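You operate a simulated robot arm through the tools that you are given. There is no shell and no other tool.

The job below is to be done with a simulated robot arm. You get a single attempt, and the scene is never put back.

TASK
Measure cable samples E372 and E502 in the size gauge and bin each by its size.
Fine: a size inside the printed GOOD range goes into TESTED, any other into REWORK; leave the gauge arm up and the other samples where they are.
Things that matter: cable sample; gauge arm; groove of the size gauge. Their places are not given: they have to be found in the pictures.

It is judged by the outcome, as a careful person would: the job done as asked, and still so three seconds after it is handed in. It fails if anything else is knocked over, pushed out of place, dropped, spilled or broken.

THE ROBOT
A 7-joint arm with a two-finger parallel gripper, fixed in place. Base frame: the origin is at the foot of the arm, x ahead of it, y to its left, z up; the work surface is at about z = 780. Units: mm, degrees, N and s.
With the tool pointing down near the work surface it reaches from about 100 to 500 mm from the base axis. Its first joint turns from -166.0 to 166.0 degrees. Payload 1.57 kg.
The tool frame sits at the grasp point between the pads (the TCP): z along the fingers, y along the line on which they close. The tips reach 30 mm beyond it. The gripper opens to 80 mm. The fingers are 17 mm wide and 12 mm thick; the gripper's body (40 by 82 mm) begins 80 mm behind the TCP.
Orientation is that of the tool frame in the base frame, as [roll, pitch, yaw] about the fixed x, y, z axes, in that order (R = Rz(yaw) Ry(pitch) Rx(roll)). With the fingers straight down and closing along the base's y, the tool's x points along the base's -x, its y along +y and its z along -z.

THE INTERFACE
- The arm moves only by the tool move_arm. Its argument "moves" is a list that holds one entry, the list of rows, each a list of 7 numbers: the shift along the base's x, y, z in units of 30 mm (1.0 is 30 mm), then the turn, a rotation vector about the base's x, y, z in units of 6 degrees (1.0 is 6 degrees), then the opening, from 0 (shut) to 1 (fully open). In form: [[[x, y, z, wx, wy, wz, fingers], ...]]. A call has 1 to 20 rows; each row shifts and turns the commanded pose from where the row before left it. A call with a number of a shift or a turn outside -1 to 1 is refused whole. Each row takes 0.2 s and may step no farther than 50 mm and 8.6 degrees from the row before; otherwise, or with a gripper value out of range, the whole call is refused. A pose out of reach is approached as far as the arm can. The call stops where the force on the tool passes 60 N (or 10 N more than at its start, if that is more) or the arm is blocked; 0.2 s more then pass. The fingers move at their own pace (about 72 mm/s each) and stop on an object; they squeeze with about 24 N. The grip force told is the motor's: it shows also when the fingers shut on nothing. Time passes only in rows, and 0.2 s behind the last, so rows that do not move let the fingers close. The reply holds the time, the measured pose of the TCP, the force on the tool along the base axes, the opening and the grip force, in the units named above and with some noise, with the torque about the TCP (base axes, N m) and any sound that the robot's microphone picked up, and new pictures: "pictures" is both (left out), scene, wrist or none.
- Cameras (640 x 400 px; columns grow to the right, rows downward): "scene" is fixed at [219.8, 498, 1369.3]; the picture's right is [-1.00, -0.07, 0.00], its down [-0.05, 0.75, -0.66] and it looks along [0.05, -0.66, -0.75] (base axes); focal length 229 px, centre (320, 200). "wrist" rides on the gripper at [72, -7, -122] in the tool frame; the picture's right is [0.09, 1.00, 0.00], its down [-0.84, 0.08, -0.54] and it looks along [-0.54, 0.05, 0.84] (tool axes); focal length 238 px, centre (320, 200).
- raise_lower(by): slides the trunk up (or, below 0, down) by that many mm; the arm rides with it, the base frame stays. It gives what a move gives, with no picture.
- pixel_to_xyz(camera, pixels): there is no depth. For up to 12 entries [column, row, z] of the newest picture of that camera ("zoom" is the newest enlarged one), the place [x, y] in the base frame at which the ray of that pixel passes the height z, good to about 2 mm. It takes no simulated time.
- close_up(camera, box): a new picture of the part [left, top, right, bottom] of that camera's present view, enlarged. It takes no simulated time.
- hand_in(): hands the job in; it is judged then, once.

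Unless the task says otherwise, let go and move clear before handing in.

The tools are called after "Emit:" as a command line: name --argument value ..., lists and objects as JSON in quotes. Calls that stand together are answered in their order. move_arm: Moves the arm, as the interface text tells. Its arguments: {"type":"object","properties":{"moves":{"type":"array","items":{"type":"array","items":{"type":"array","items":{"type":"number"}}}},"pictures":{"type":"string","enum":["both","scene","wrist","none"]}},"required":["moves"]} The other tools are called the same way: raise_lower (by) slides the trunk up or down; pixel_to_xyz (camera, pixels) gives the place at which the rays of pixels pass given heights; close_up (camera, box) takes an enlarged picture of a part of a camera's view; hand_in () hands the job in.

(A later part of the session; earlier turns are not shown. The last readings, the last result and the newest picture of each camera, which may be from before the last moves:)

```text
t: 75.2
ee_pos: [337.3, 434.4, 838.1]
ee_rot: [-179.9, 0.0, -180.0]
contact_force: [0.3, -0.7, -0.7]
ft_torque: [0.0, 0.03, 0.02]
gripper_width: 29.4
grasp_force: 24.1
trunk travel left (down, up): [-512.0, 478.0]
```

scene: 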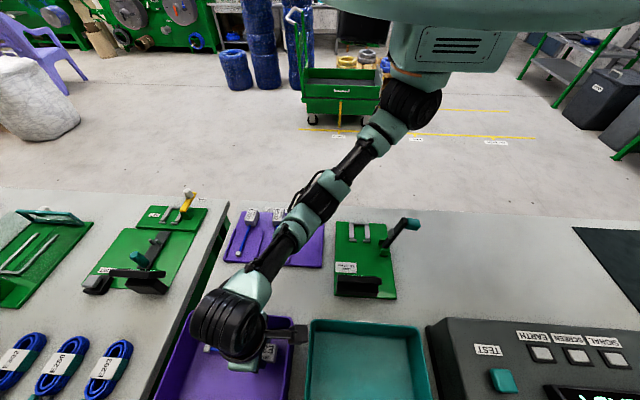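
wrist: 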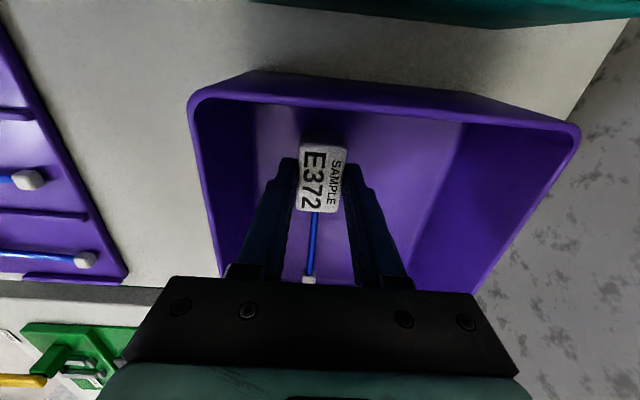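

Emit:
move_arm --moves '[[[0, 0, -0.1, 0, 0, 0, 0], [0, 0, 0, 0, 0, 0, 0]]]' --pictures "none"

```text
t: 75.8
ee_pos: [336.4, 434.4, 832.8]
ee_rot: [-180.0, 0.0, 179.9]
contact_force: [0.0, -0.5, -1.7]
ft_torque: [0.01, 0.04, 0.0]
gripper_width: 29.3
grasp_force: 24.3
trunk travel left (down, up): [-512.0, 478.0]
```

Emit:
move_arm --moves '[[[0, 0, -0.08, 0, 0, 0, 0], [0, 0, 0, 0, 0, 0, 0]]]' --pictures "none"

```text
t: 76.5
ee_pos: [336.2, 434.3, 831.2]
ee_rot: [180.0, 0.0, 179.8]
contact_force: [-0.4, -0.2, -1.2]
ft_torque: [-0.01, 0.01, 0.02]
gripper_width: 29.3
grasp_force: 23.5
trunk travel left (down, up): [-512.0, 478.0]
```

Emit:
move_arm --moves '[[[0, 0, -0.08, 0, 0, 0, 0], [0, 0, 0, 0, 0, 0, 0]]]'

Emit:
close_up --camera "wrist" --box '[220, 80, 420, 290]'

```text
t: 77.0
ee_pos: [337.8, 434.7, 830.0]
ee_rot: [179.9, 0.0, 179.9]
contact_force: [-0.2, 0.2, -0.9]
ft_torque: [-0.01, 0.01, 0.01]
gripper_width: 29.3
grasp_force: 24.2
trunk travel left (down, up): [-512.0, 478.0]
```

scene: 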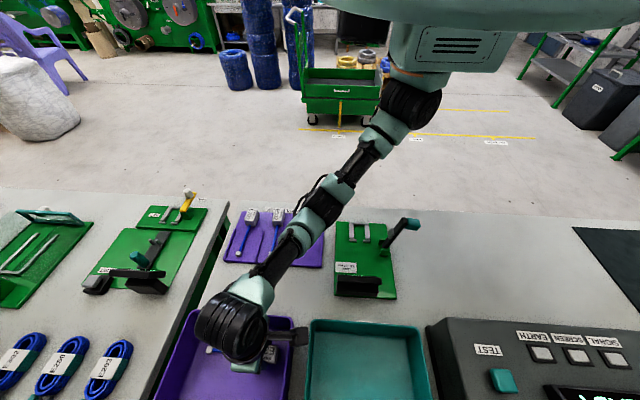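
wrist: 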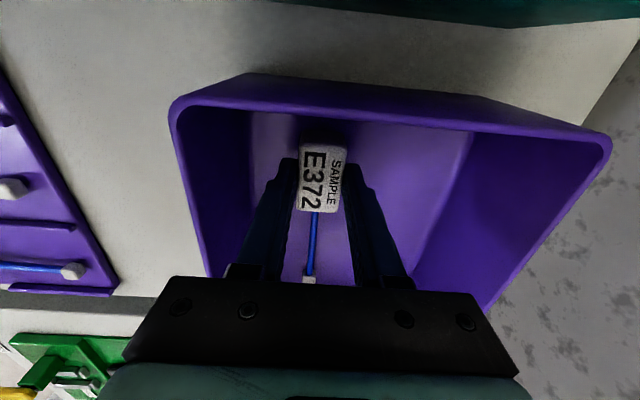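

```text
1.90 times, centred on (320, 185) of wrist
```

zoom: 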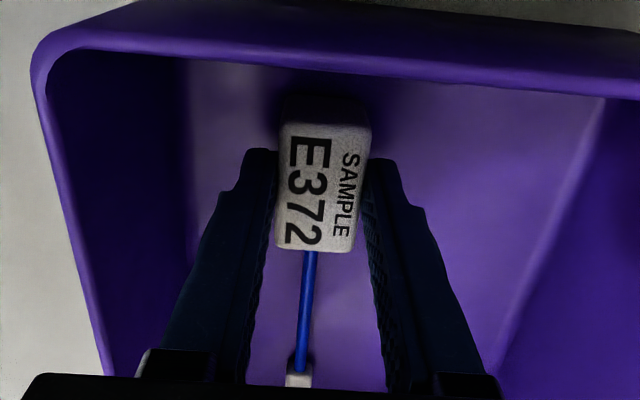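

Emit:
move_arm --moves '[[[0, 0, -0.1, 0, 0, 0, 0], [0, 0, 0, 0, 0, 0, 0]]]' --pictures "none"

```text
t: 77.7
ee_pos: [337.2, 434.6, 829.2]
ee_rot: [179.9, 0.2, 179.9]
contact_force: [0.1, -0.3, 8.0]
ft_torque: [-0.08, 0.1, -0.02]
gripper_width: 29.6
grasp_force: 23.9
trunk travel left (down, up): [-512.0, 478.0]
```

Contact with the bin floor (8 N). I'll open the fingers gently.

Emit:
move_arm --moves '[[[0, 0, 0.03, 0, 0, 0, 0.45], [0, 0, 0, 0, 0, 0, 0.52], [0, 0, 0, 0, 0, 0, 0.52]]]' --pictures "wrist"

Emit:
raise_lower --by 110

Emit:
move_arm --moves '[[[0, 0, 0, 0, 0, 0, 0.52]]]'

```text
t: 78.5
ee_pos: [337.6, 435.0, 827.3]
ee_rot: [-179.8, 0.1, 179.9]
contact_force: [0.5, -0.4, 0.6]
ft_torque: [-0.05, 0.0, 0.01]
gripper_width: 41.3
grasp_force: 0.0
trunk travel left (down, up): [-512.0, 478.0]
```

wrist: 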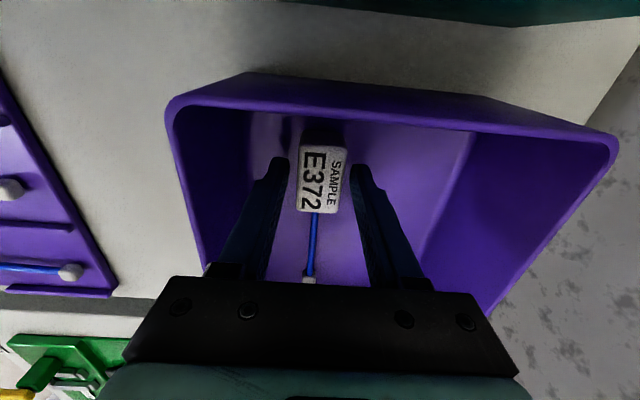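

```text
t: 79.9
ee_pos: [338.7, 434.2, 939.0]
ee_rot: [180.0, 0.1, 179.8]
contact_force: [-0.9, 0.0, 0.3]
ft_torque: [0.02, 0.0, -0.02]
gripper_width: 41.5
grasp_force: 0.0
trunk travel left (down, up): [-622.0, 368.0]
```

```text
t: 80.3
ee_pos: [337.3, 434.8, 936.6]
ee_rot: [180.0, 0.1, -180.0]
contact_force: [0.4, -0.9, -0.1]
ft_torque: [0.04, 0.03, 0.02]
gripper_width: 41.4
grasp_force: 0.2
trunk travel left (down, up): [-622.0, 368.0]
```

scene: 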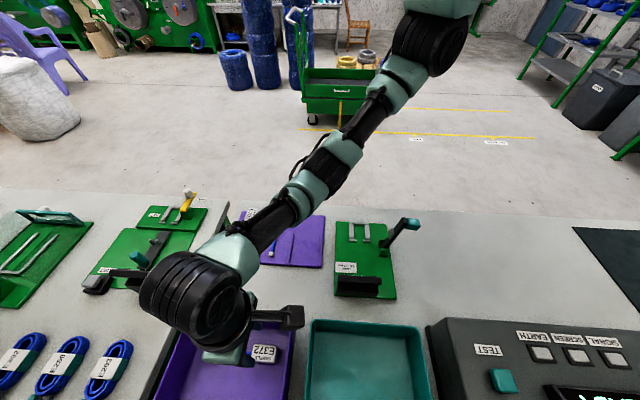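
wrist: 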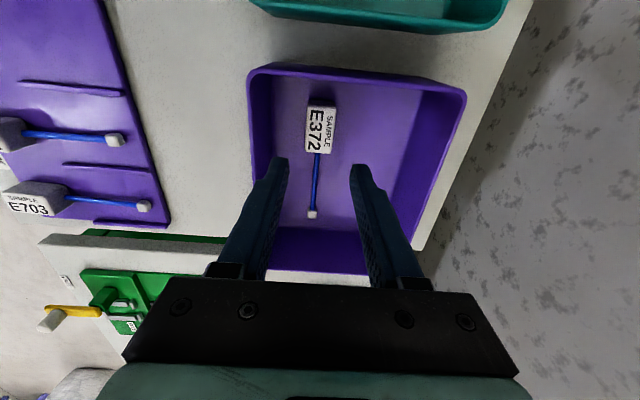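

E372 lies flat in the REWORK bin (wrist (320,130)). Now I'll go to E502 at about (377, 86), turning back by +90° on the way at a safe height.

Emit:
move_arm --moves '[[[0.05, -0.9, 0, 0, 0, 0, 0.55], [0.1, -0.96, 0, 0, 0, 1, 0.7], [0.1, -0.96, 0, 0, 0, 1, 0.9], [0.1, -0.96, 0, 0, 0, 1, 1], [0.1, -0.96, 0, 0, 0, 1, 1], [0.1, -0.96, 0, 0, 0, 1, 1], [0.1, -0.96, 0, 0, 0, 1, 1], [0.1, -0.96, 0, 0, 0, 1, 1], [0.1, -0.96, 0, 0, 0, 1, 1], [0.1, -0.96, 0, 0, 0, 1, 1], [0.1, -0.96, 0, 0, 0, 1, 1], [0.1, -0.96, 0, 0, 0, 1, 1], [0.1, 0, 0, 0, 0, 1, 1], [0.1, 0, 0, 0, 0, 1, 1], [0, 0, 0, 0, 0, 1, 1], [0, 0, 0, 0, 0, 1, 1]]]'

Emit:
close_up --camera "wrist" --box '[230, 60, 400, 220]'

Emit:
close_up --camera "scene" --box '[215, 190, 335, 270]'

```text
t: 83.7
ee_pos: [377.8, 90.5, 936.7]
ee_rot: [180.0, 0.0, -90.0]
contact_force: [0.6, 0.1, 0.0]
ft_torque: [0.03, 0.02, 0.02]
gripper_width: 79.9
grasp_force: 0.1
trunk travel left (down, up): [-622.0, 368.0]
```

scene: 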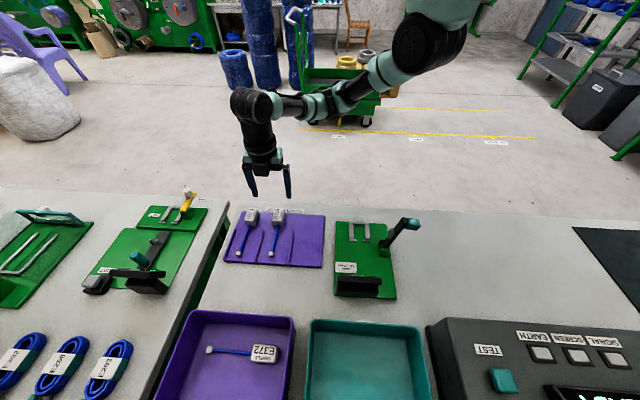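
wrist: 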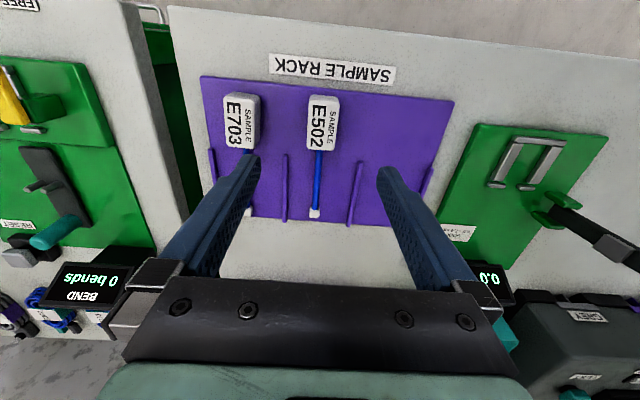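

```text
2.50 times, centred on (315, 140) of wrist
```

zoom: 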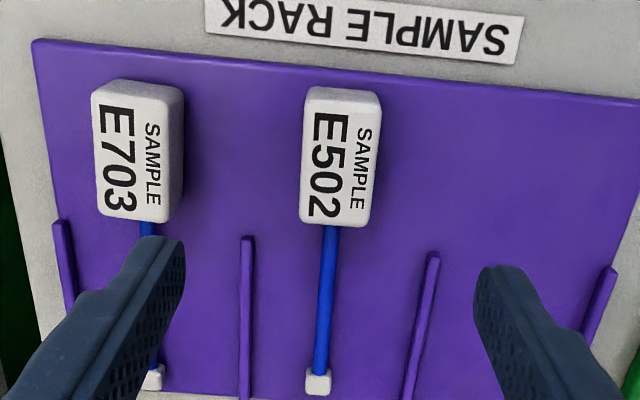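

```text
5.00 times, centred on (275, 230) of scene
```

zoom: 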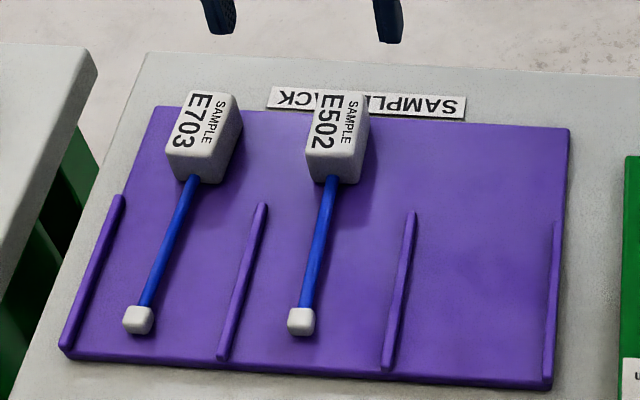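

E502's block centre is at about (376, 83). I'll descend to z≈860 first, aligned, and check.

Emit:
move_arm --moves '[[[-0.02, -0.12, -0.8, 0, 0, 0, 0.85], [-0.02, -0.11, -0.8, 0, 0, 0, 0.85], [0, 0, -0.7, 0, 0, 0, 0.85], [0, 0, -0.2, 0, 0, 0, 0.85]]]'

Emit:
close_up --camera "scene" --box '[235, 190, 315, 240]'

Emit:
close_up --camera "wrist" --box '[240, 60, 400, 240]'

```text
t: 84.7
ee_pos: [377.2, 82.7, 862.0]
ee_rot: [180.0, 0.0, -90.1]
contact_force: [-0.4, -0.1, -0.1]
ft_torque: [0.01, 0.0, 0.02]
gripper_width: 68.0
grasp_force: 0.1
trunk travel left (down, up): [-622.0, 368.0]
```

scene: 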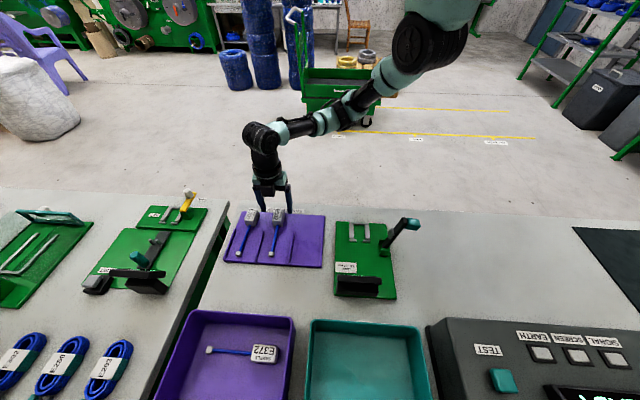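
wrist: 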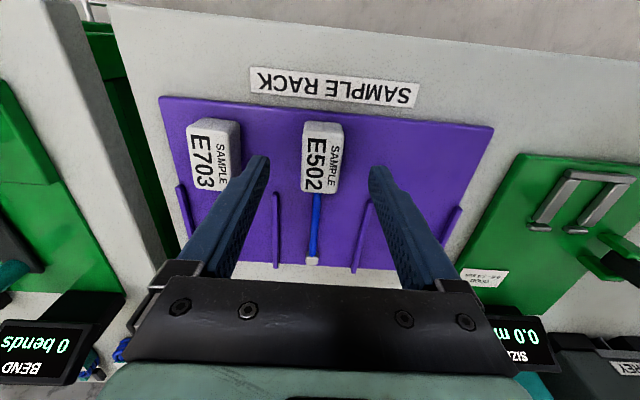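

```text
8.00 times, centred on (275, 215) of scene
```

zoom: 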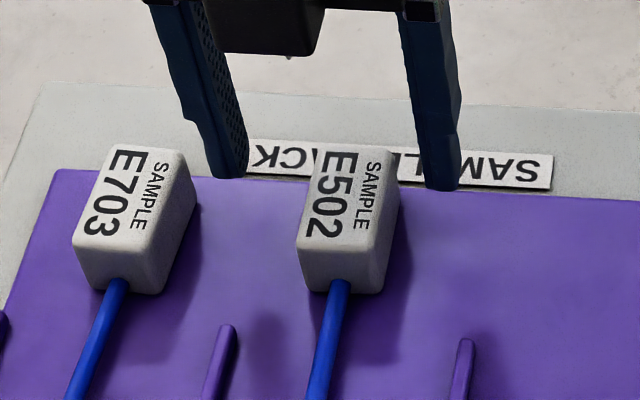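

```text
2.22 times, centred on (320, 150) of wrist
```

zoom: 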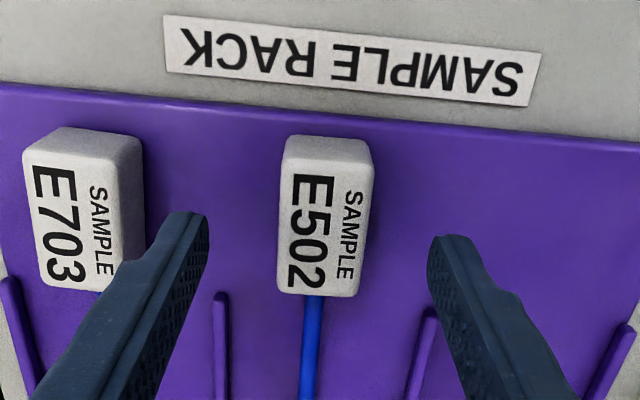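

E502's block is centred between the fingers, with E703 clear on the left. I'll descend 27 mm and close.

Emit:
move_arm --moves '[[[0, 0.03, -0.45, 0, 0, 0, 0.85], [0, 0, -0.44, 0, 0, 0, 0.85], [0, 0, 0, 0, 0, 0, 0.4], [0, 0, 0, 0, 0, 0, 0], [0, 0, 0, 0, 0, 0, 0], [0, 0, 0, 0, 0, 0, 0]]]'

Emit:
close_up --camera "scene" --box '[235, 190, 315, 240]'

Emit:
close_up --camera "wrist" --box '[280, 120, 360, 220]'

```text
t: 86.1
ee_pos: [378.7, 85.9, 835.2]
ee_rot: [180.0, 0.1, -90.1]
contact_force: [0.5, -0.7, 0.1]
ft_torque: [-0.01, 0.0, -0.02]
gripper_width: 29.1
grasp_force: 24.0
trunk travel left (down, up): [-622.0, 368.0]
```

scene: 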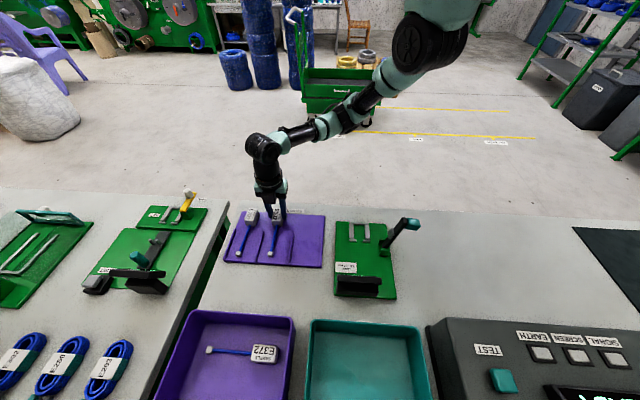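
wrist: 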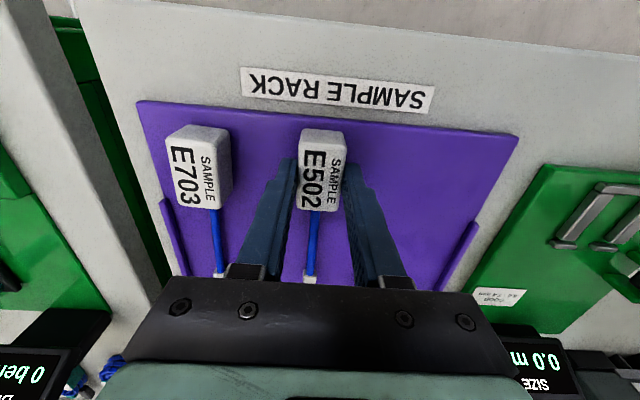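

```text
8.00 times, centred on (275, 215) of scene
```

zoom: 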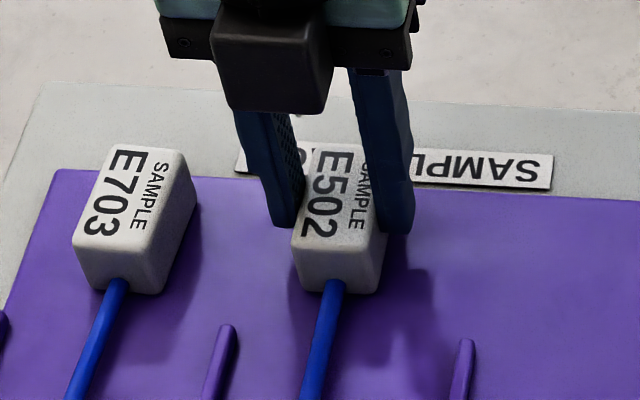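

```text
4.00 times, centred on (320, 170) of wrist
```

zoom: 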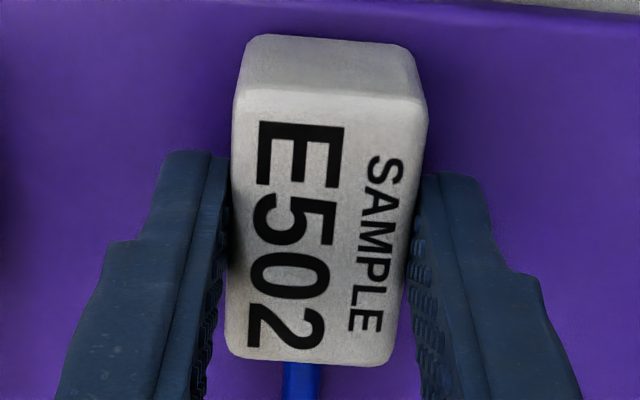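

E502 is gripped (29.1 mm). I'll lift it 60 mm with the arm and then raise the trunk by 108 mm for the inner reach.

Emit:
move_arm --moves '[[[0, 0, 0.4, 0, 0, 0, 0], [0, 0, 0.8, 0, 0, 0, 0], [0, 0, 0.8, 0, 0, 0, 0]]]' --pictures "scene"

Emit:
raise_lower --by 108

Emit:
move_arm --moves '[[[-0.7, 0.15, -0.2, 0, 0, 0, 0], [-0.9, 0.2, -0.2, 0, 0, 0, 0], [-0.9, 0.2, -0.2, 0, 0, 0, 0], [-0.9, 0.2, -0.2, 0, 0, 0, 0], [-0.9, 0.2, -0.3, 0, 0, 0, 0], [-0.9, 0.2, -0.3, 0, 0, 0, 0], [-0.8, 0.2, -0.4, 0, 0, 0, 0]]]'

```text
t: 86.9
ee_pos: [377.5, 84.7, 896.2]
ee_rot: [180.0, 0.0, -90.1]
contact_force: [-0.3, -1.0, -0.4]
ft_torque: [-0.03, 0.0, 0.0]
gripper_width: 29.6
grasp_force: 23.5
trunk travel left (down, up): [-622.0, 368.0]
```

scene: 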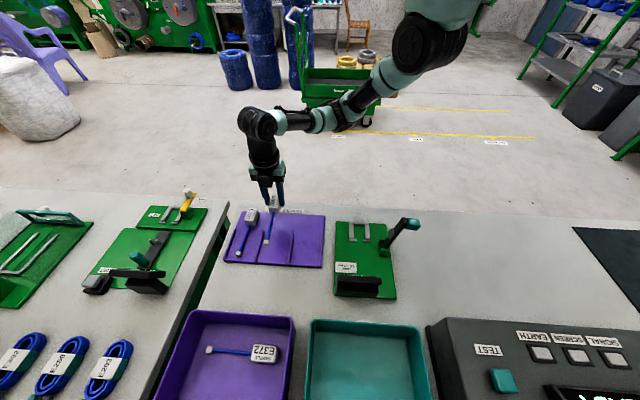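

```text
t: 88.3
ee_pos: [377.2, 85.0, 1004.5]
ee_rot: [180.0, 0.0, -90.1]
contact_force: [-0.5, 0.0, -1.1]
ft_torque: [-0.01, 0.01, 0.0]
gripper_width: 29.4
grasp_force: 24.0
trunk travel left (down, up): [-730.0, 260.0]
```

```text
t: 89.9
ee_pos: [199.4, 124.8, 947.1]
ee_rot: [-180.0, 0.1, -90.1]
contact_force: [0.7, 0.3, -1.3]
ft_torque: [-0.02, 0.01, 0.0]
gripper_width: 28.9
grasp_force: 24.0
trunk travel left (down, up): [-730.0, 260.0]
```

scene: 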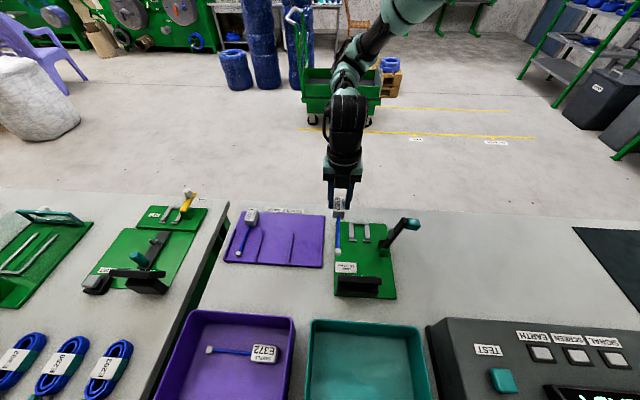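
wrist: 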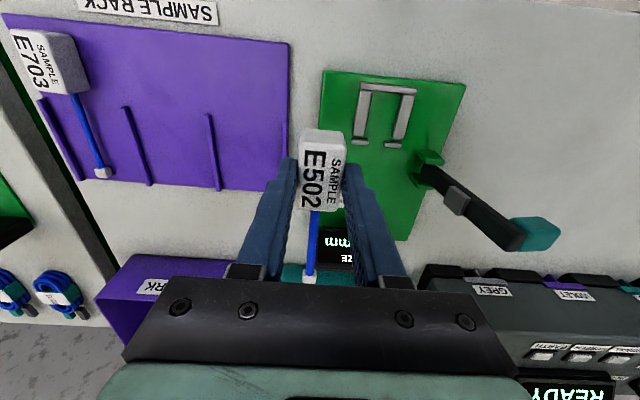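

E502 is held well. I'll move above the pocket at (130, 115.5).

Emit:
move_arm --moves '[[[-0.6, -0.08, -0.08, 0, 0, 0, 0], [-0.7, -0.08, -0.08, 0, 0, 0, 0], [-0.6, -0.08, -0.08, 0, 0, 0, 0], [-0.41, -0.07, -0.08, 0, 0, 0, 0], [0, 0, 0, 0, 0, 0, 0]]]' --pictures "none"

Emit:
raise_lower --by -85

Emit:
move_arm --moves '[[[0, 0, 0, 0, 0, 0, 0]]]'

Emit:
close_up --camera "scene" --box '[335, 205, 391, 255]'

Emit:
close_up --camera "wrist" --box '[270, 90, 370, 170]'

```text
t: 91.1
ee_pos: [127.8, 118.1, 939.6]
ee_rot: [180.0, 0.0, -90.1]
contact_force: [0.1, -0.3, -1.5]
ft_torque: [0.02, 0.03, -0.01]
gripper_width: 29.1
grasp_force: 23.6
trunk travel left (down, up): [-730.0, 260.0]
```

```text
t: 92.3
ee_pos: [128.1, 117.6, 855.7]
ee_rot: [-180.0, 0.0, -90.1]
contact_force: [-0.2, -1.2, -0.6]
ft_torque: [-0.01, -0.02, 0.02]
gripper_width: 29.1
grasp_force: 24.0
trunk travel left (down, up): [-645.0, 345.0]
```

```text
t: 92.7
ee_pos: [127.5, 117.2, 855.9]
ee_rot: [179.9, 0.1, -90.1]
contact_force: [0.1, -0.3, -1.3]
ft_torque: [0.03, -0.01, 0.02]
gripper_width: 29.1
grasp_force: 23.6
trunk travel left (down, up): [-645.0, 345.0]
```

scene: 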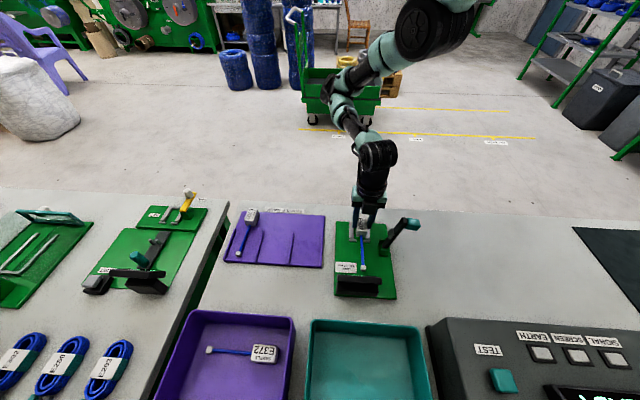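
wrist: 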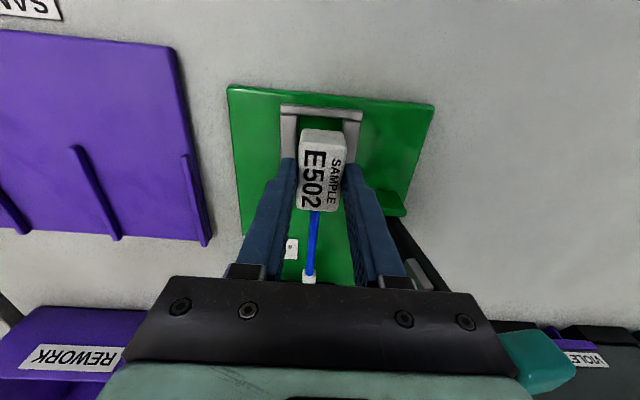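

```text
8.00 times, centred on (363, 230) of scene
```

zoom: 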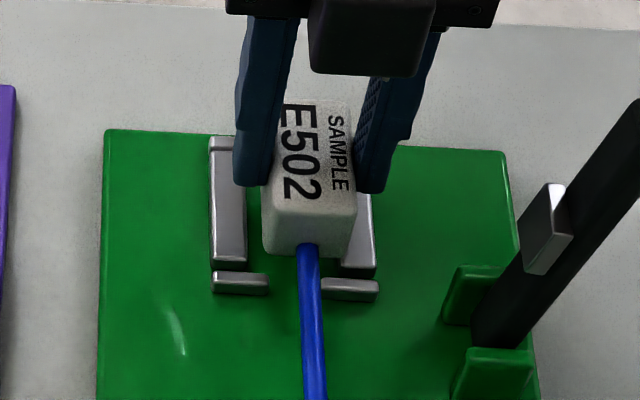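

```text
5.00 times, centred on (320, 130) of wrist
```

zoom: 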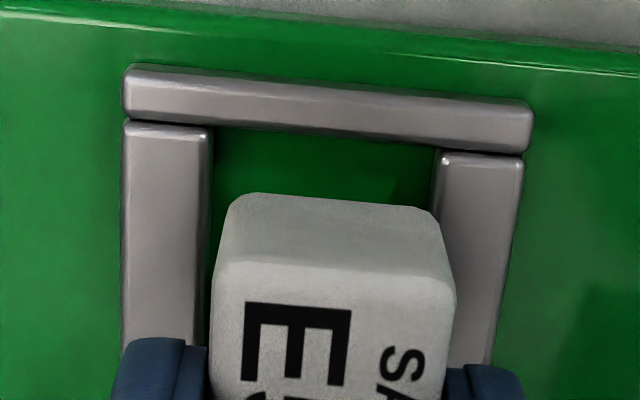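

E502 is about 11 mm above the walls and 1.7 mm toward −x. I'll correct by (+1.7, −2.3) mm and re-check.

Emit:
move_arm --moves '[[[0.057, -0.077, 0, 0, 0, 0, 0], [0, 0, 0, 0, 0, 0, 0]]]' --pictures "none"

Emit:
raise_lower --by -8

Emit:
move_arm --moves '[[[0, 0, 0, 0, 0, 0, 0], [0, 0, 0, 0, 0, 0, 0]]]'

Emit:
close_up --camera "scene" --box '[335, 205, 391, 255]'

Emit:
close_up --camera "wrist" --box '[270, 90, 370, 170]'

```text
t: 93.3
ee_pos: [130.1, 114.8, 854.5]
ee_rot: [-180.0, -0.1, -90.0]
contact_force: [0.5, 0.8, -0.3]
ft_torque: [0.03, 0.0, 0.0]
gripper_width: 29.5
grasp_force: 23.9
trunk travel left (down, up): [-645.0, 345.0]
```

```text
t: 93.8
ee_pos: [129.1, 113.7, 846.9]
ee_rot: [180.0, -0.1, -90.1]
contact_force: [-0.4, -0.3, -0.5]
ft_torque: [-0.01, 0.01, 0.03]
gripper_width: 29.5
grasp_force: 23.7
trunk travel left (down, up): [-637.0, 353.0]
```

```text
t: 94.5
ee_pos: [130.1, 114.9, 846.0]
ee_rot: [-179.9, 0.0, -90.1]
contact_force: [1.2, 0.3, -0.6]
ft_torque: [-0.02, 0.02, -0.03]
gripper_width: 29.1
grasp_force: 23.8
trunk travel left (down, up): [-637.0, 353.0]
```

scene: 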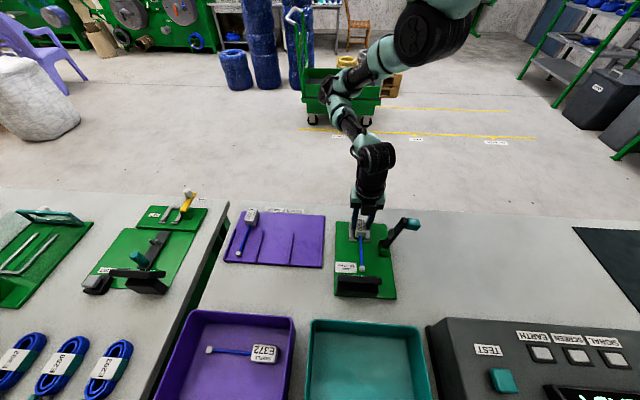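
wrist: 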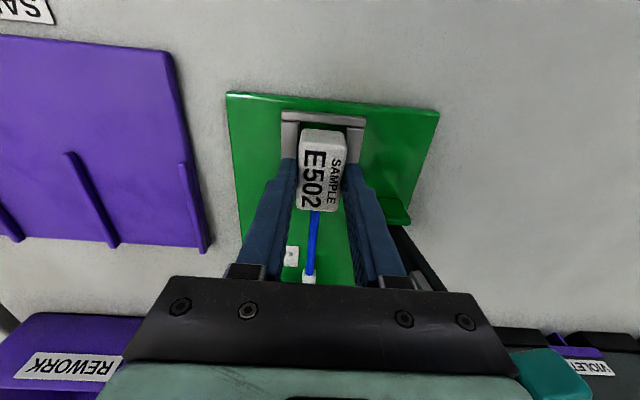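

```text
8.00 times, centred on (363, 230) of scene
```

zoom: 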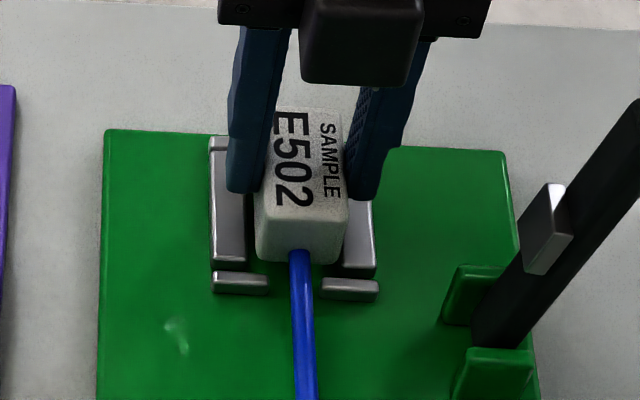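

```text
5.00 times, centred on (320, 130) of wrist
```

zoom: 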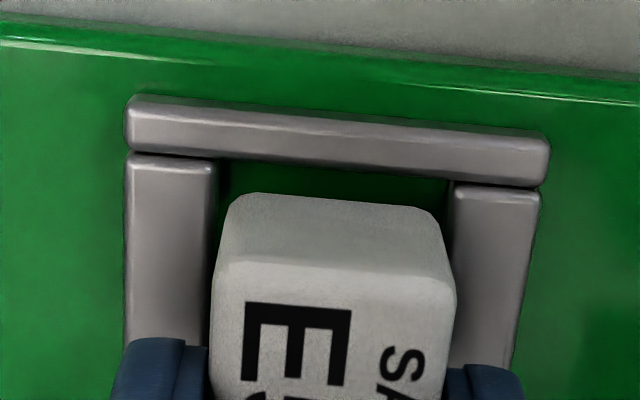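

Now well centred in x (13 px gaps on both sides). I'll nudge back 0.6 mm and lower with the trunk in small steps.

Emit:
move_arm --moves '[[[0, -0.025, 0, 0, 0, 0, 0]]]' --pictures "none"

Emit:
raise_lower --by -5

Emit:
move_arm --moves '[[[0, 0, 0, 0, 0, 0, 0]]]' --pictures "none"

```text
t: 94.8
ee_pos: [129.6, 113.9, 846.4]
ee_rot: [180.0, 0.0, -90.2]
contact_force: [0.8, -1.1, 0.0]
ft_torque: [0.02, 0.02, 0.0]
gripper_width: 29.2
grasp_force: 23.9
trunk travel left (down, up): [-637.0, 353.0]
```

```text
t: 95.4
ee_pos: [130.0, 114.0, 841.4]
ee_rot: [-180.0, -0.1, -90.1]
contact_force: [-1.1, 0.4, -0.6]
ft_torque: [-0.04, 0.0, 0.01]
gripper_width: 29.6
grasp_force: 23.9
trunk travel left (down, up): [-632.0, 358.0]
```

```text
t: 95.8
ee_pos: [130.1, 113.7, 841.6]
ee_rot: [180.0, -0.1, -90.1]
contact_force: [-0.1, -0.5, -0.4]
ft_torque: [-0.03, 0.0, 0.0]
gripper_width: 29.2
grasp_force: 24.1
trunk travel left (down, up): [-632.0, 358.0]
```

No contact. Lowering 3 mm more.

Emit:
raise_lower --by -3

Emit:
move_arm --moves '[[[0, 0, 0, 0, 0, 0, 0]]]' --pictures "none"

```text
t: 96.3
ee_pos: [130.3, 114.1, 838.5]
ee_rot: [-179.9, 0.0, -90.1]
contact_force: [0.4, -0.2, -0.8]
ft_torque: [-0.03, 0.02, -0.01]
gripper_width: 29.4
grasp_force: 24.0
trunk travel left (down, up): [-629.0, 361.0]
```

```text
t: 96.7
ee_pos: [129.4, 114.1, 839.7]
ee_rot: [179.9, 0.1, -90.1]
contact_force: [-0.6, -0.7, -1.5]
ft_torque: [-0.01, 0.01, -0.02]
gripper_width: 29.1
grasp_force: 24.4
trunk travel left (down, up): [-629.0, 361.0]
```

Emit:
raise_lower --by -2

Emit:
move_arm --moves '[[[0, 0, 0, 0, 0, 0, 0]]]'

Emit:
close_up --camera "scene" --box '[335, 205, 391, 255]'

Emit:
close_up --camera "wrist" --box '[270, 90, 370, 170]'

```text
t: 97.2
ee_pos: [129.4, 113.0, 836.4]
ee_rot: [-180.0, 0.0, -90.1]
contact_force: [-0.2, -1.1, 0.2]
ft_torque: [0.0, 0.01, 0.0]
gripper_width: 29.3
grasp_force: 24.2
trunk travel left (down, up): [-627.0, 363.0]
```

```text
t: 97.6
ee_pos: [130.6, 115.1, 837.6]
ee_rot: [-180.0, 0.1, -90.0]
contact_force: [0.3, -0.1, 0.7]
ft_torque: [0.01, 0.02, 0.04]
gripper_width: 29.5
grasp_force: 23.7
trunk travel left (down, up): [-627.0, 363.0]
```

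scene: 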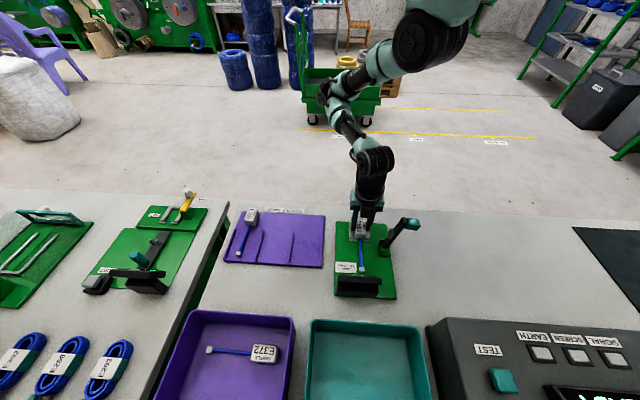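
wrist: 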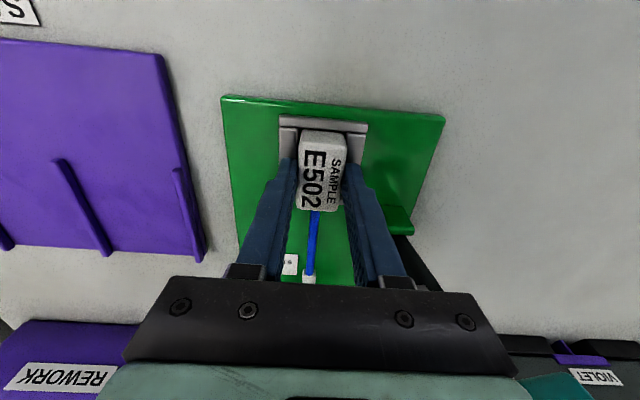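

```text
8.00 times, centred on (363, 230) of scene
```

zoom: 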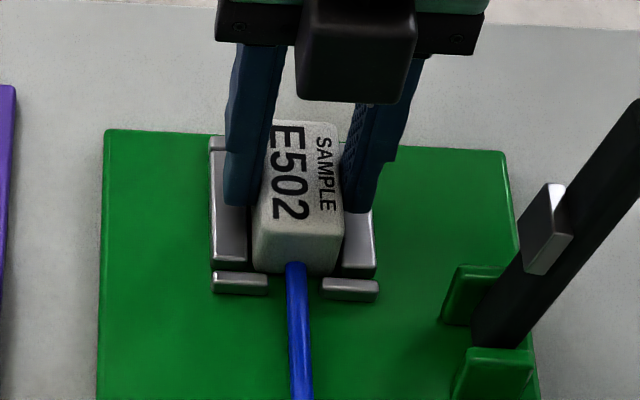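

```text
5.00 times, centred on (320, 130) of wrist
```

zoom: 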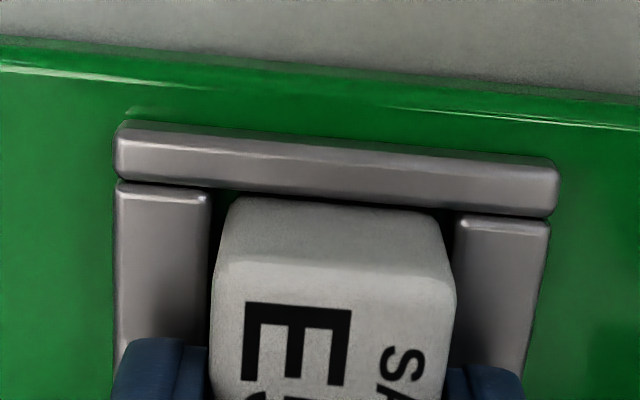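

Emit:
raise_lower --by -1.5

Emit:
move_arm --moves '[[[0, 0, 0, 0, 0, 0, 0]]]' --pictures "none"

```text
t: 98.1
ee_pos: [130.2, 114.0, 837.1]
ee_rot: [-179.9, 0.1, -90.1]
contact_force: [1.7, -3.2, 20.2]
ft_torque: [-0.1, -0.02, 0.02]
gripper_width: 29.5
grasp_force: 24.2
trunk travel left (down, up): [-626.0, 365.0]
```

```text
t: 98.5
ee_pos: [130.2, 112.4, 836.1]
ee_rot: [-180.0, 0.1, -90.1]
contact_force: [1.8, -0.8, 18.9]
ft_torque: [0.04, -0.03, 0.01]
gripper_width: 29.4
grasp_force: 24.4
trunk travel left (down, up): [-626.0, 365.0]
```

A flat, centred contact (19 N up, almost no torque): E502 is on the plate. Releasing it, then backing up with the trunk.

Emit:
move_arm --moves '[[[0, 0, 0, 0, 0, 0, 0.45], [0, 0, 0, 0, 0, 0, 0.6], [0, 0, 0, 0, 0, 0, 0.6]]]' --pictures "none"

Emit:
raise_lower --by 80

Emit:
move_arm --moves '[[[0, 0, 0, 0, 0, 0, 0.6]]]'

Emit:
close_up --camera "scene" --box '[335, 205, 431, 275]'

Emit:
close_up --camera "wrist" --box '[250, 70, 400, 250]'

```text
t: 99.3
ee_pos: [130.1, 113.1, 835.1]
ee_rot: [-180.0, 0.1, -90.1]
contact_force: [0.8, -0.6, -0.7]
ft_torque: [0.01, 0.0, 0.0]
gripper_width: 47.8
grasp_force: 0.0
trunk travel left (down, up): [-626.0, 365.0]
```

```text
t: 100.5
ee_pos: [130.8, 114.3, 915.0]
ee_rot: [180.0, 0.0, -90.0]
contact_force: [-0.5, 0.5, -0.4]
ft_torque: [-0.01, -0.01, -0.03]
gripper_width: 47.8
grasp_force: 0.1
trunk travel left (down, up): [-705.0, 285.0]
```

```text
t: 100.9
ee_pos: [130.5, 113.3, 915.5]
ee_rot: [179.9, 0.0, -90.2]
contact_force: [0.2, -0.2, -0.1]
ft_torque: [0.01, -0.03, 0.0]
gripper_width: 48.2
grasp_force: 0.0
trunk travel left (down, up): [-705.0, 285.0]
```

scene: 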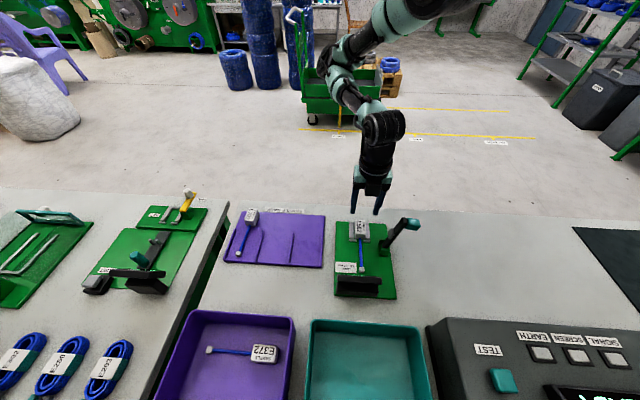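
wrist: 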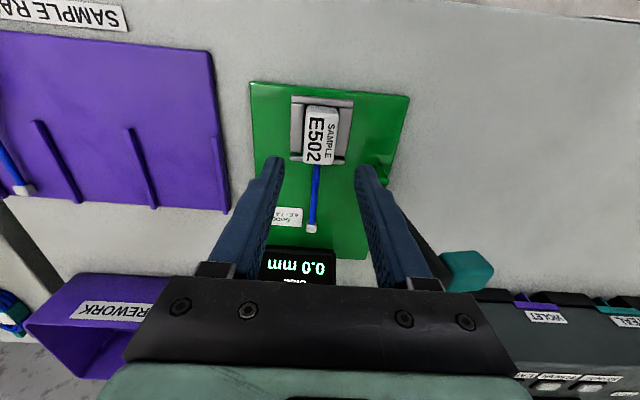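

```text
5.71 times, centred on (383, 240) of scene
```

zoom: 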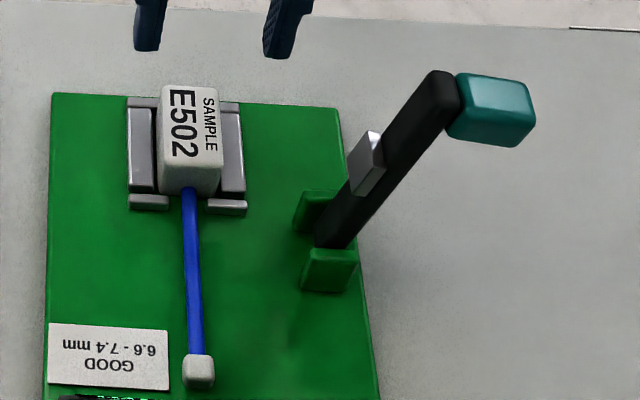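

```text
2.22 times, centred on (325, 160) of wrist
```

zoom: 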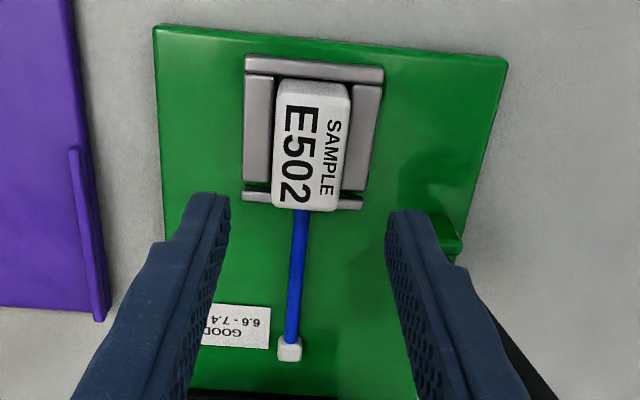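

E502 is seated, with its cable straight through the gap. I'll restore the trunk height used before (+35 mm), then turn −90° and go to (145,151,924) for the gauge arm.

Emit:
raise_lower --by 35

Emit:
move_arm --moves '[[[0.03, 0.08, -0.06, 0, 0, -1, 0.8], [0.03, 0.08, -0.06, 0, 0, -1, 0.9], [0.03, 0.08, -0.06, 0, 0, -1, 1], [0.03, 0.08, -0.06, 0, 0, -1, 1], [0.03, 0.08, -0.06, 0, 0, -1, 1], [0.03, 0.08, -0.06, 0, 0, -1, 1], [0.03, 0.08, -0.06, 0, 0, -1, 1], [0.03, 0.08, -0.06, 0, 0, -1, 1], [0.03, 0.08, -0.06, 0, 0, -1, 1], [0.03, 0.09, -0.06, 0, 0, -1, 1], [0.03, 0.09, -0.06, 0, 0, -1, 1], [0.03, 0.09, -0.06, 0, 0, -1, 1], [0.03, 0.09, -0.06, 0, 0, -1, 1], [0.03, 0.09, -0.06, 0, 0, -1, 1], [0.03, 0.09, -0.04, 0, 0, -1, 1]]]'

```text
t: 101.7
ee_pos: [130.4, 113.7, 950.2]
ee_rot: [179.9, -0.1, -90.1]
contact_force: [-0.6, -0.7, 0.0]
ft_torque: [0.05, 0.01, -0.02]
gripper_width: 48.2
grasp_force: 0.1
trunk travel left (down, up): [-740.0, 250.0]
```

```text
t: 104.9
ee_pos: [144.6, 151.9, 923.8]
ee_rot: [-180.0, 0.1, 179.9]
contact_force: [-0.2, 0.7, 0.3]
ft_torque: [0.01, 0.0, 0.02]
gripper_width: 79.7
grasp_force: 0.0
trunk travel left (down, up): [-740.0, 250.0]
```

scene: 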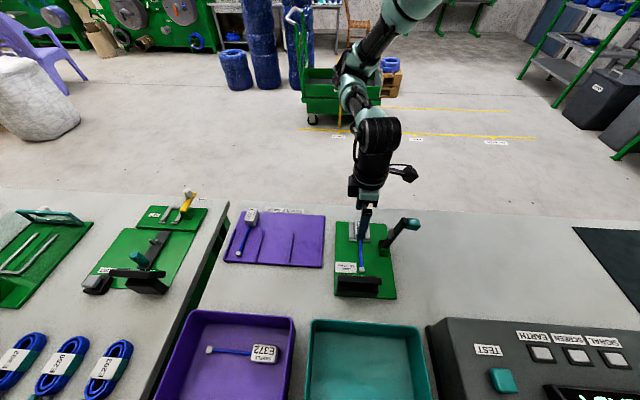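
wrist: 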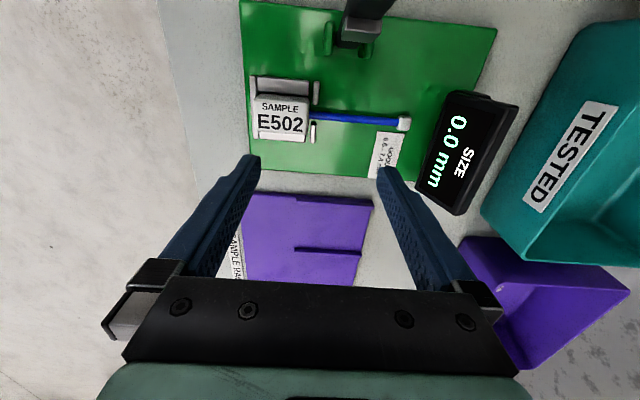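

Same state as before with E502 in the groove. I'll repeat the approach to the handle.

Emit:
move_arm --moves '[[[-0.3, 0.17, 0, 0, 0, 0, 1], [-0.5, 0.17, 0, 0, 0, 0, 1], [-0.6, 0.18, 0, 0, 0, 0, 1], [-0.6, 0, 0, 0, 0, 0, 1], [-0.5, 0, 0, 0, 0, 0, 1], [-0.45, 0, 0, 0, 0, 0, 1], [-0.45, 0, 0, 0, 0, 0, 1], [-0.45, 0, 0, 0, 0, 0, 1], [-0.33, 0, 0, 0, 0, 0, 1]]]'

Emit:
close_up --camera "scene" --box '[350, 170, 460, 250]'

Emit:
close_up --camera "wrist" --box '[230, 120, 410, 280]'

```text
t: 106.9
ee_pos: [16.4, 167.6, 923.7]
ee_rot: [180.0, 0.0, 179.9]
contact_force: [0.4, 0.8, -0.3]
ft_torque: [-0.01, 0.0, -0.01]
gripper_width: 80.0
grasp_force: 0.1
trunk travel left (down, up): [-740.0, 250.0]
```

scene: 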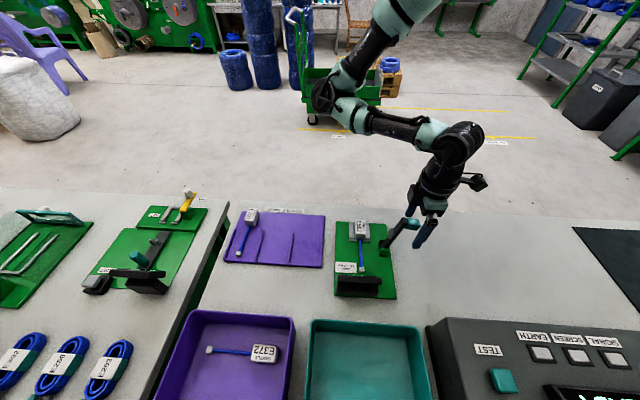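
wrist: 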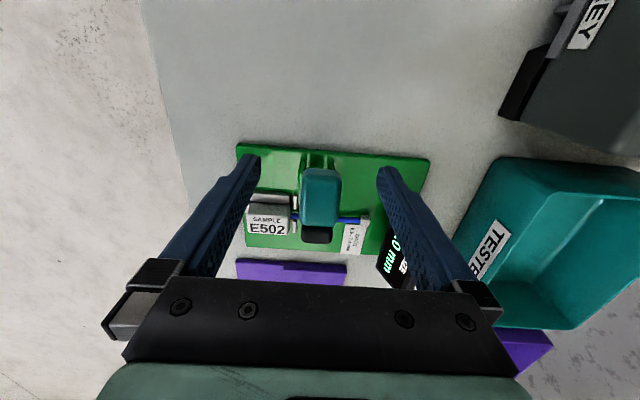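

```text
5.00 times, centred on (405, 210) of scene
```

zoom: 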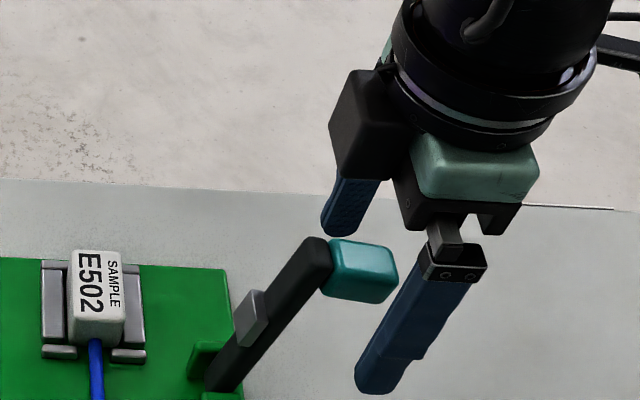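

```text
2.50 times, centred on (320, 200) of wrist
```

zoom: 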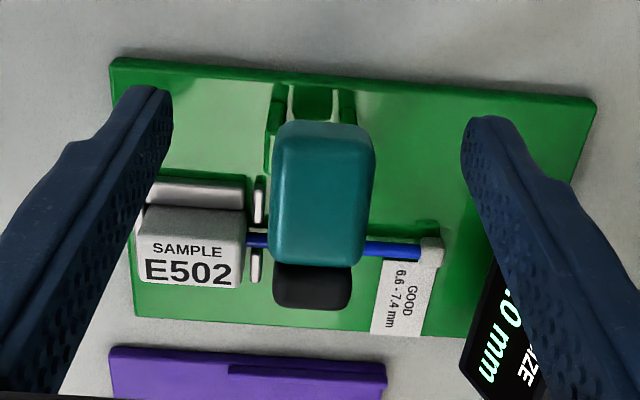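

I'm 3 mm further in than before, so I'll shift +2.7 mm in x and close on the handle.

Emit:
move_arm --moves '[[[0.09, 0, 0.03, 0, 0, 0, 1], [0, 0, 0, 0, 0, 0, 0.4], [0, 0, 0, 0, 0, 0, 0], [0, 0, 0, 0, 0, 0, 0], [0, 0, 0, 0, 0, 0, 0]]]' --pictures "none"

Emit:
move_arm --moves '[[[0.427, 0, 0.13, 0, 0, 0, 0], [0.423, 0, 0.083, 0, 0, 0, 0], [0.43, 0, 0.037, 0, 0, 0, 0], [0.43, 0, -0.007, 0, 0, 0, 0]]]' --pictures "scene"

```text
t: 108.1
ee_pos: [19.6, 168.0, 925.8]
ee_rot: [180.0, -0.1, 180.0]
contact_force: [-0.2, 3.1, -0.1]
ft_torque: [0.15, -0.03, 0.14]
gripper_width: 23.7
grasp_force: 35.9
trunk travel left (down, up): [-740.0, 250.0]
```

```text
t: 109.1
ee_pos: [70.0, 168.4, 932.3]
ee_rot: [179.9, 0.0, -180.0]
contact_force: [-7.9, 5.0, 11.4]
ft_torque: [-0.14, 0.99, 0.08]
gripper_width: 23.8
grasp_force: 35.9
trunk travel left (down, up): [-740.0, 250.0]
```

scene: 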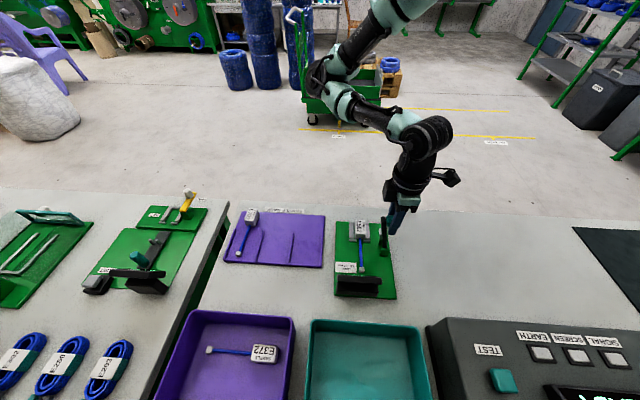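

The arm follows as before. Continuing the arc down to about 28°.

Emit:
move_arm --moves '[[[0.43, 0, -0.053, 0, 0, 0, 0], [0.42, 0, -0.097, 0, 0, 0, 0], [0.407, 0, -0.14, 0, 0, 0, 0], [0.517, 0, -0.253, 0, 0, 0, 0], [0.477, 0, -0.32, 0, 0, 0, 0], [0.427, 0, -0.383, 0, 0, 0, 0], [0.37, 0, -0.443, 0, 0, 0, 0], [0.303, 0, -0.487, 0, 0, 0, 0]]]'

```text
t: 110.9
ee_pos: [173.6, 167.6, 866.6]
ee_rot: [179.9, 0.1, 179.9]
contact_force: [3.6, 17.9, 12.0]
ft_torque: [-0.52, 1.16, 0.03]
gripper_width: 24.1
grasp_force: 35.9
trunk travel left (down, up): [-740.0, 250.0]
```

scene: 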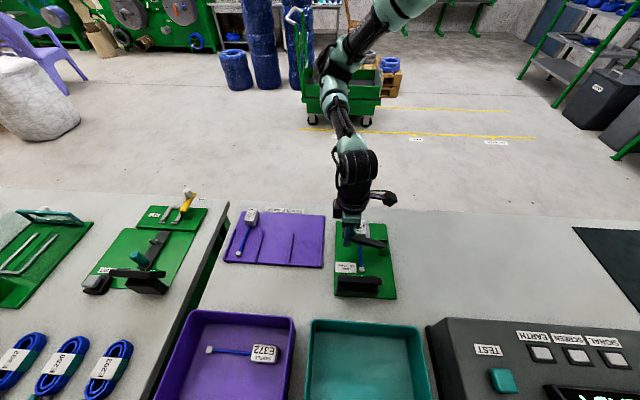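
wrist: 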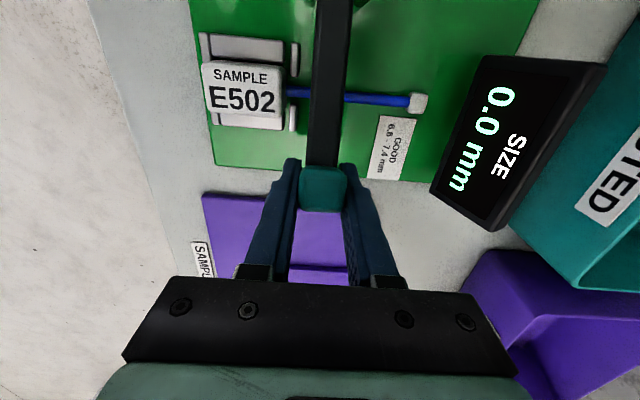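

A side force of 18 N has built up, so I'll correct +1.5 mm in y while lowering further in small steps.

Emit:
move_arm --moves '[[[0.09, 0.03, -0.19, 0, 0, 0, 0], [0.09, 0.02, -0.2, 0, 0, 0, 0], [0.06, 0, -0.17, 0, 0, 0, 0], [0.06, 0, -0.17, 0, 0, 0, 0]]]' --pictures "wrist"

Emit:
move_arm --moves '[[[0.03, 0, -0.1, 0, 0, 0, 0], [0.03, 0, -0.1, 0, 0, 0, 0], [0.015, 0, -0.1, 0, 0, 0, 0], [0, 0, 0, 0, 0, 0, 0]]]' --pictures "wrist"

```text
t: 111.9
ee_pos: [182.5, 168.0, 844.8]
ee_rot: [-179.7, 0.1, 179.8]
contact_force: [4.1, 3.3, 9.4]
ft_torque: [0.38, 1.06, 0.19]
gripper_width: 23.8
grasp_force: 35.6
trunk travel left (down, up): [-740.0, 250.0]
```

wrist: 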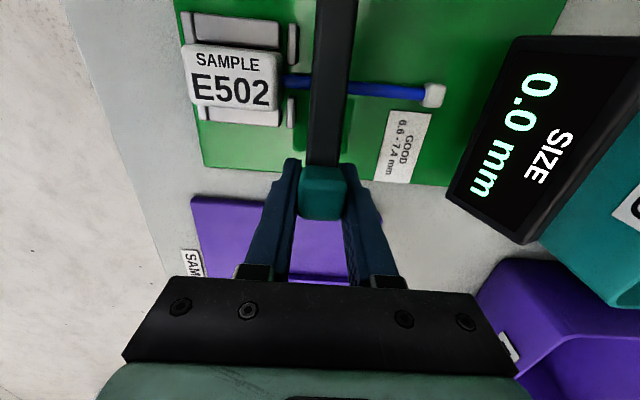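

```text
t: 112.9
ee_pos: [183.6, 168.0, 836.0]
ee_rot: [-180.0, 0.1, 179.9]
contact_force: [0.4, -1.6, 7.2]
ft_torque: [0.09, 1.01, 0.18]
gripper_width: 23.6
grasp_force: 36.3
trunk travel left (down, up): [-740.0, 250.0]
```

wrist: 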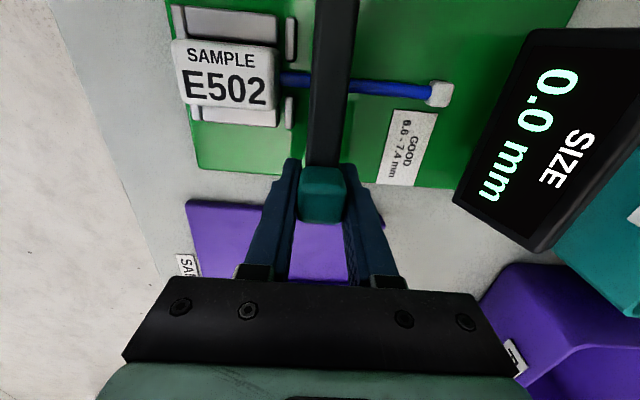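

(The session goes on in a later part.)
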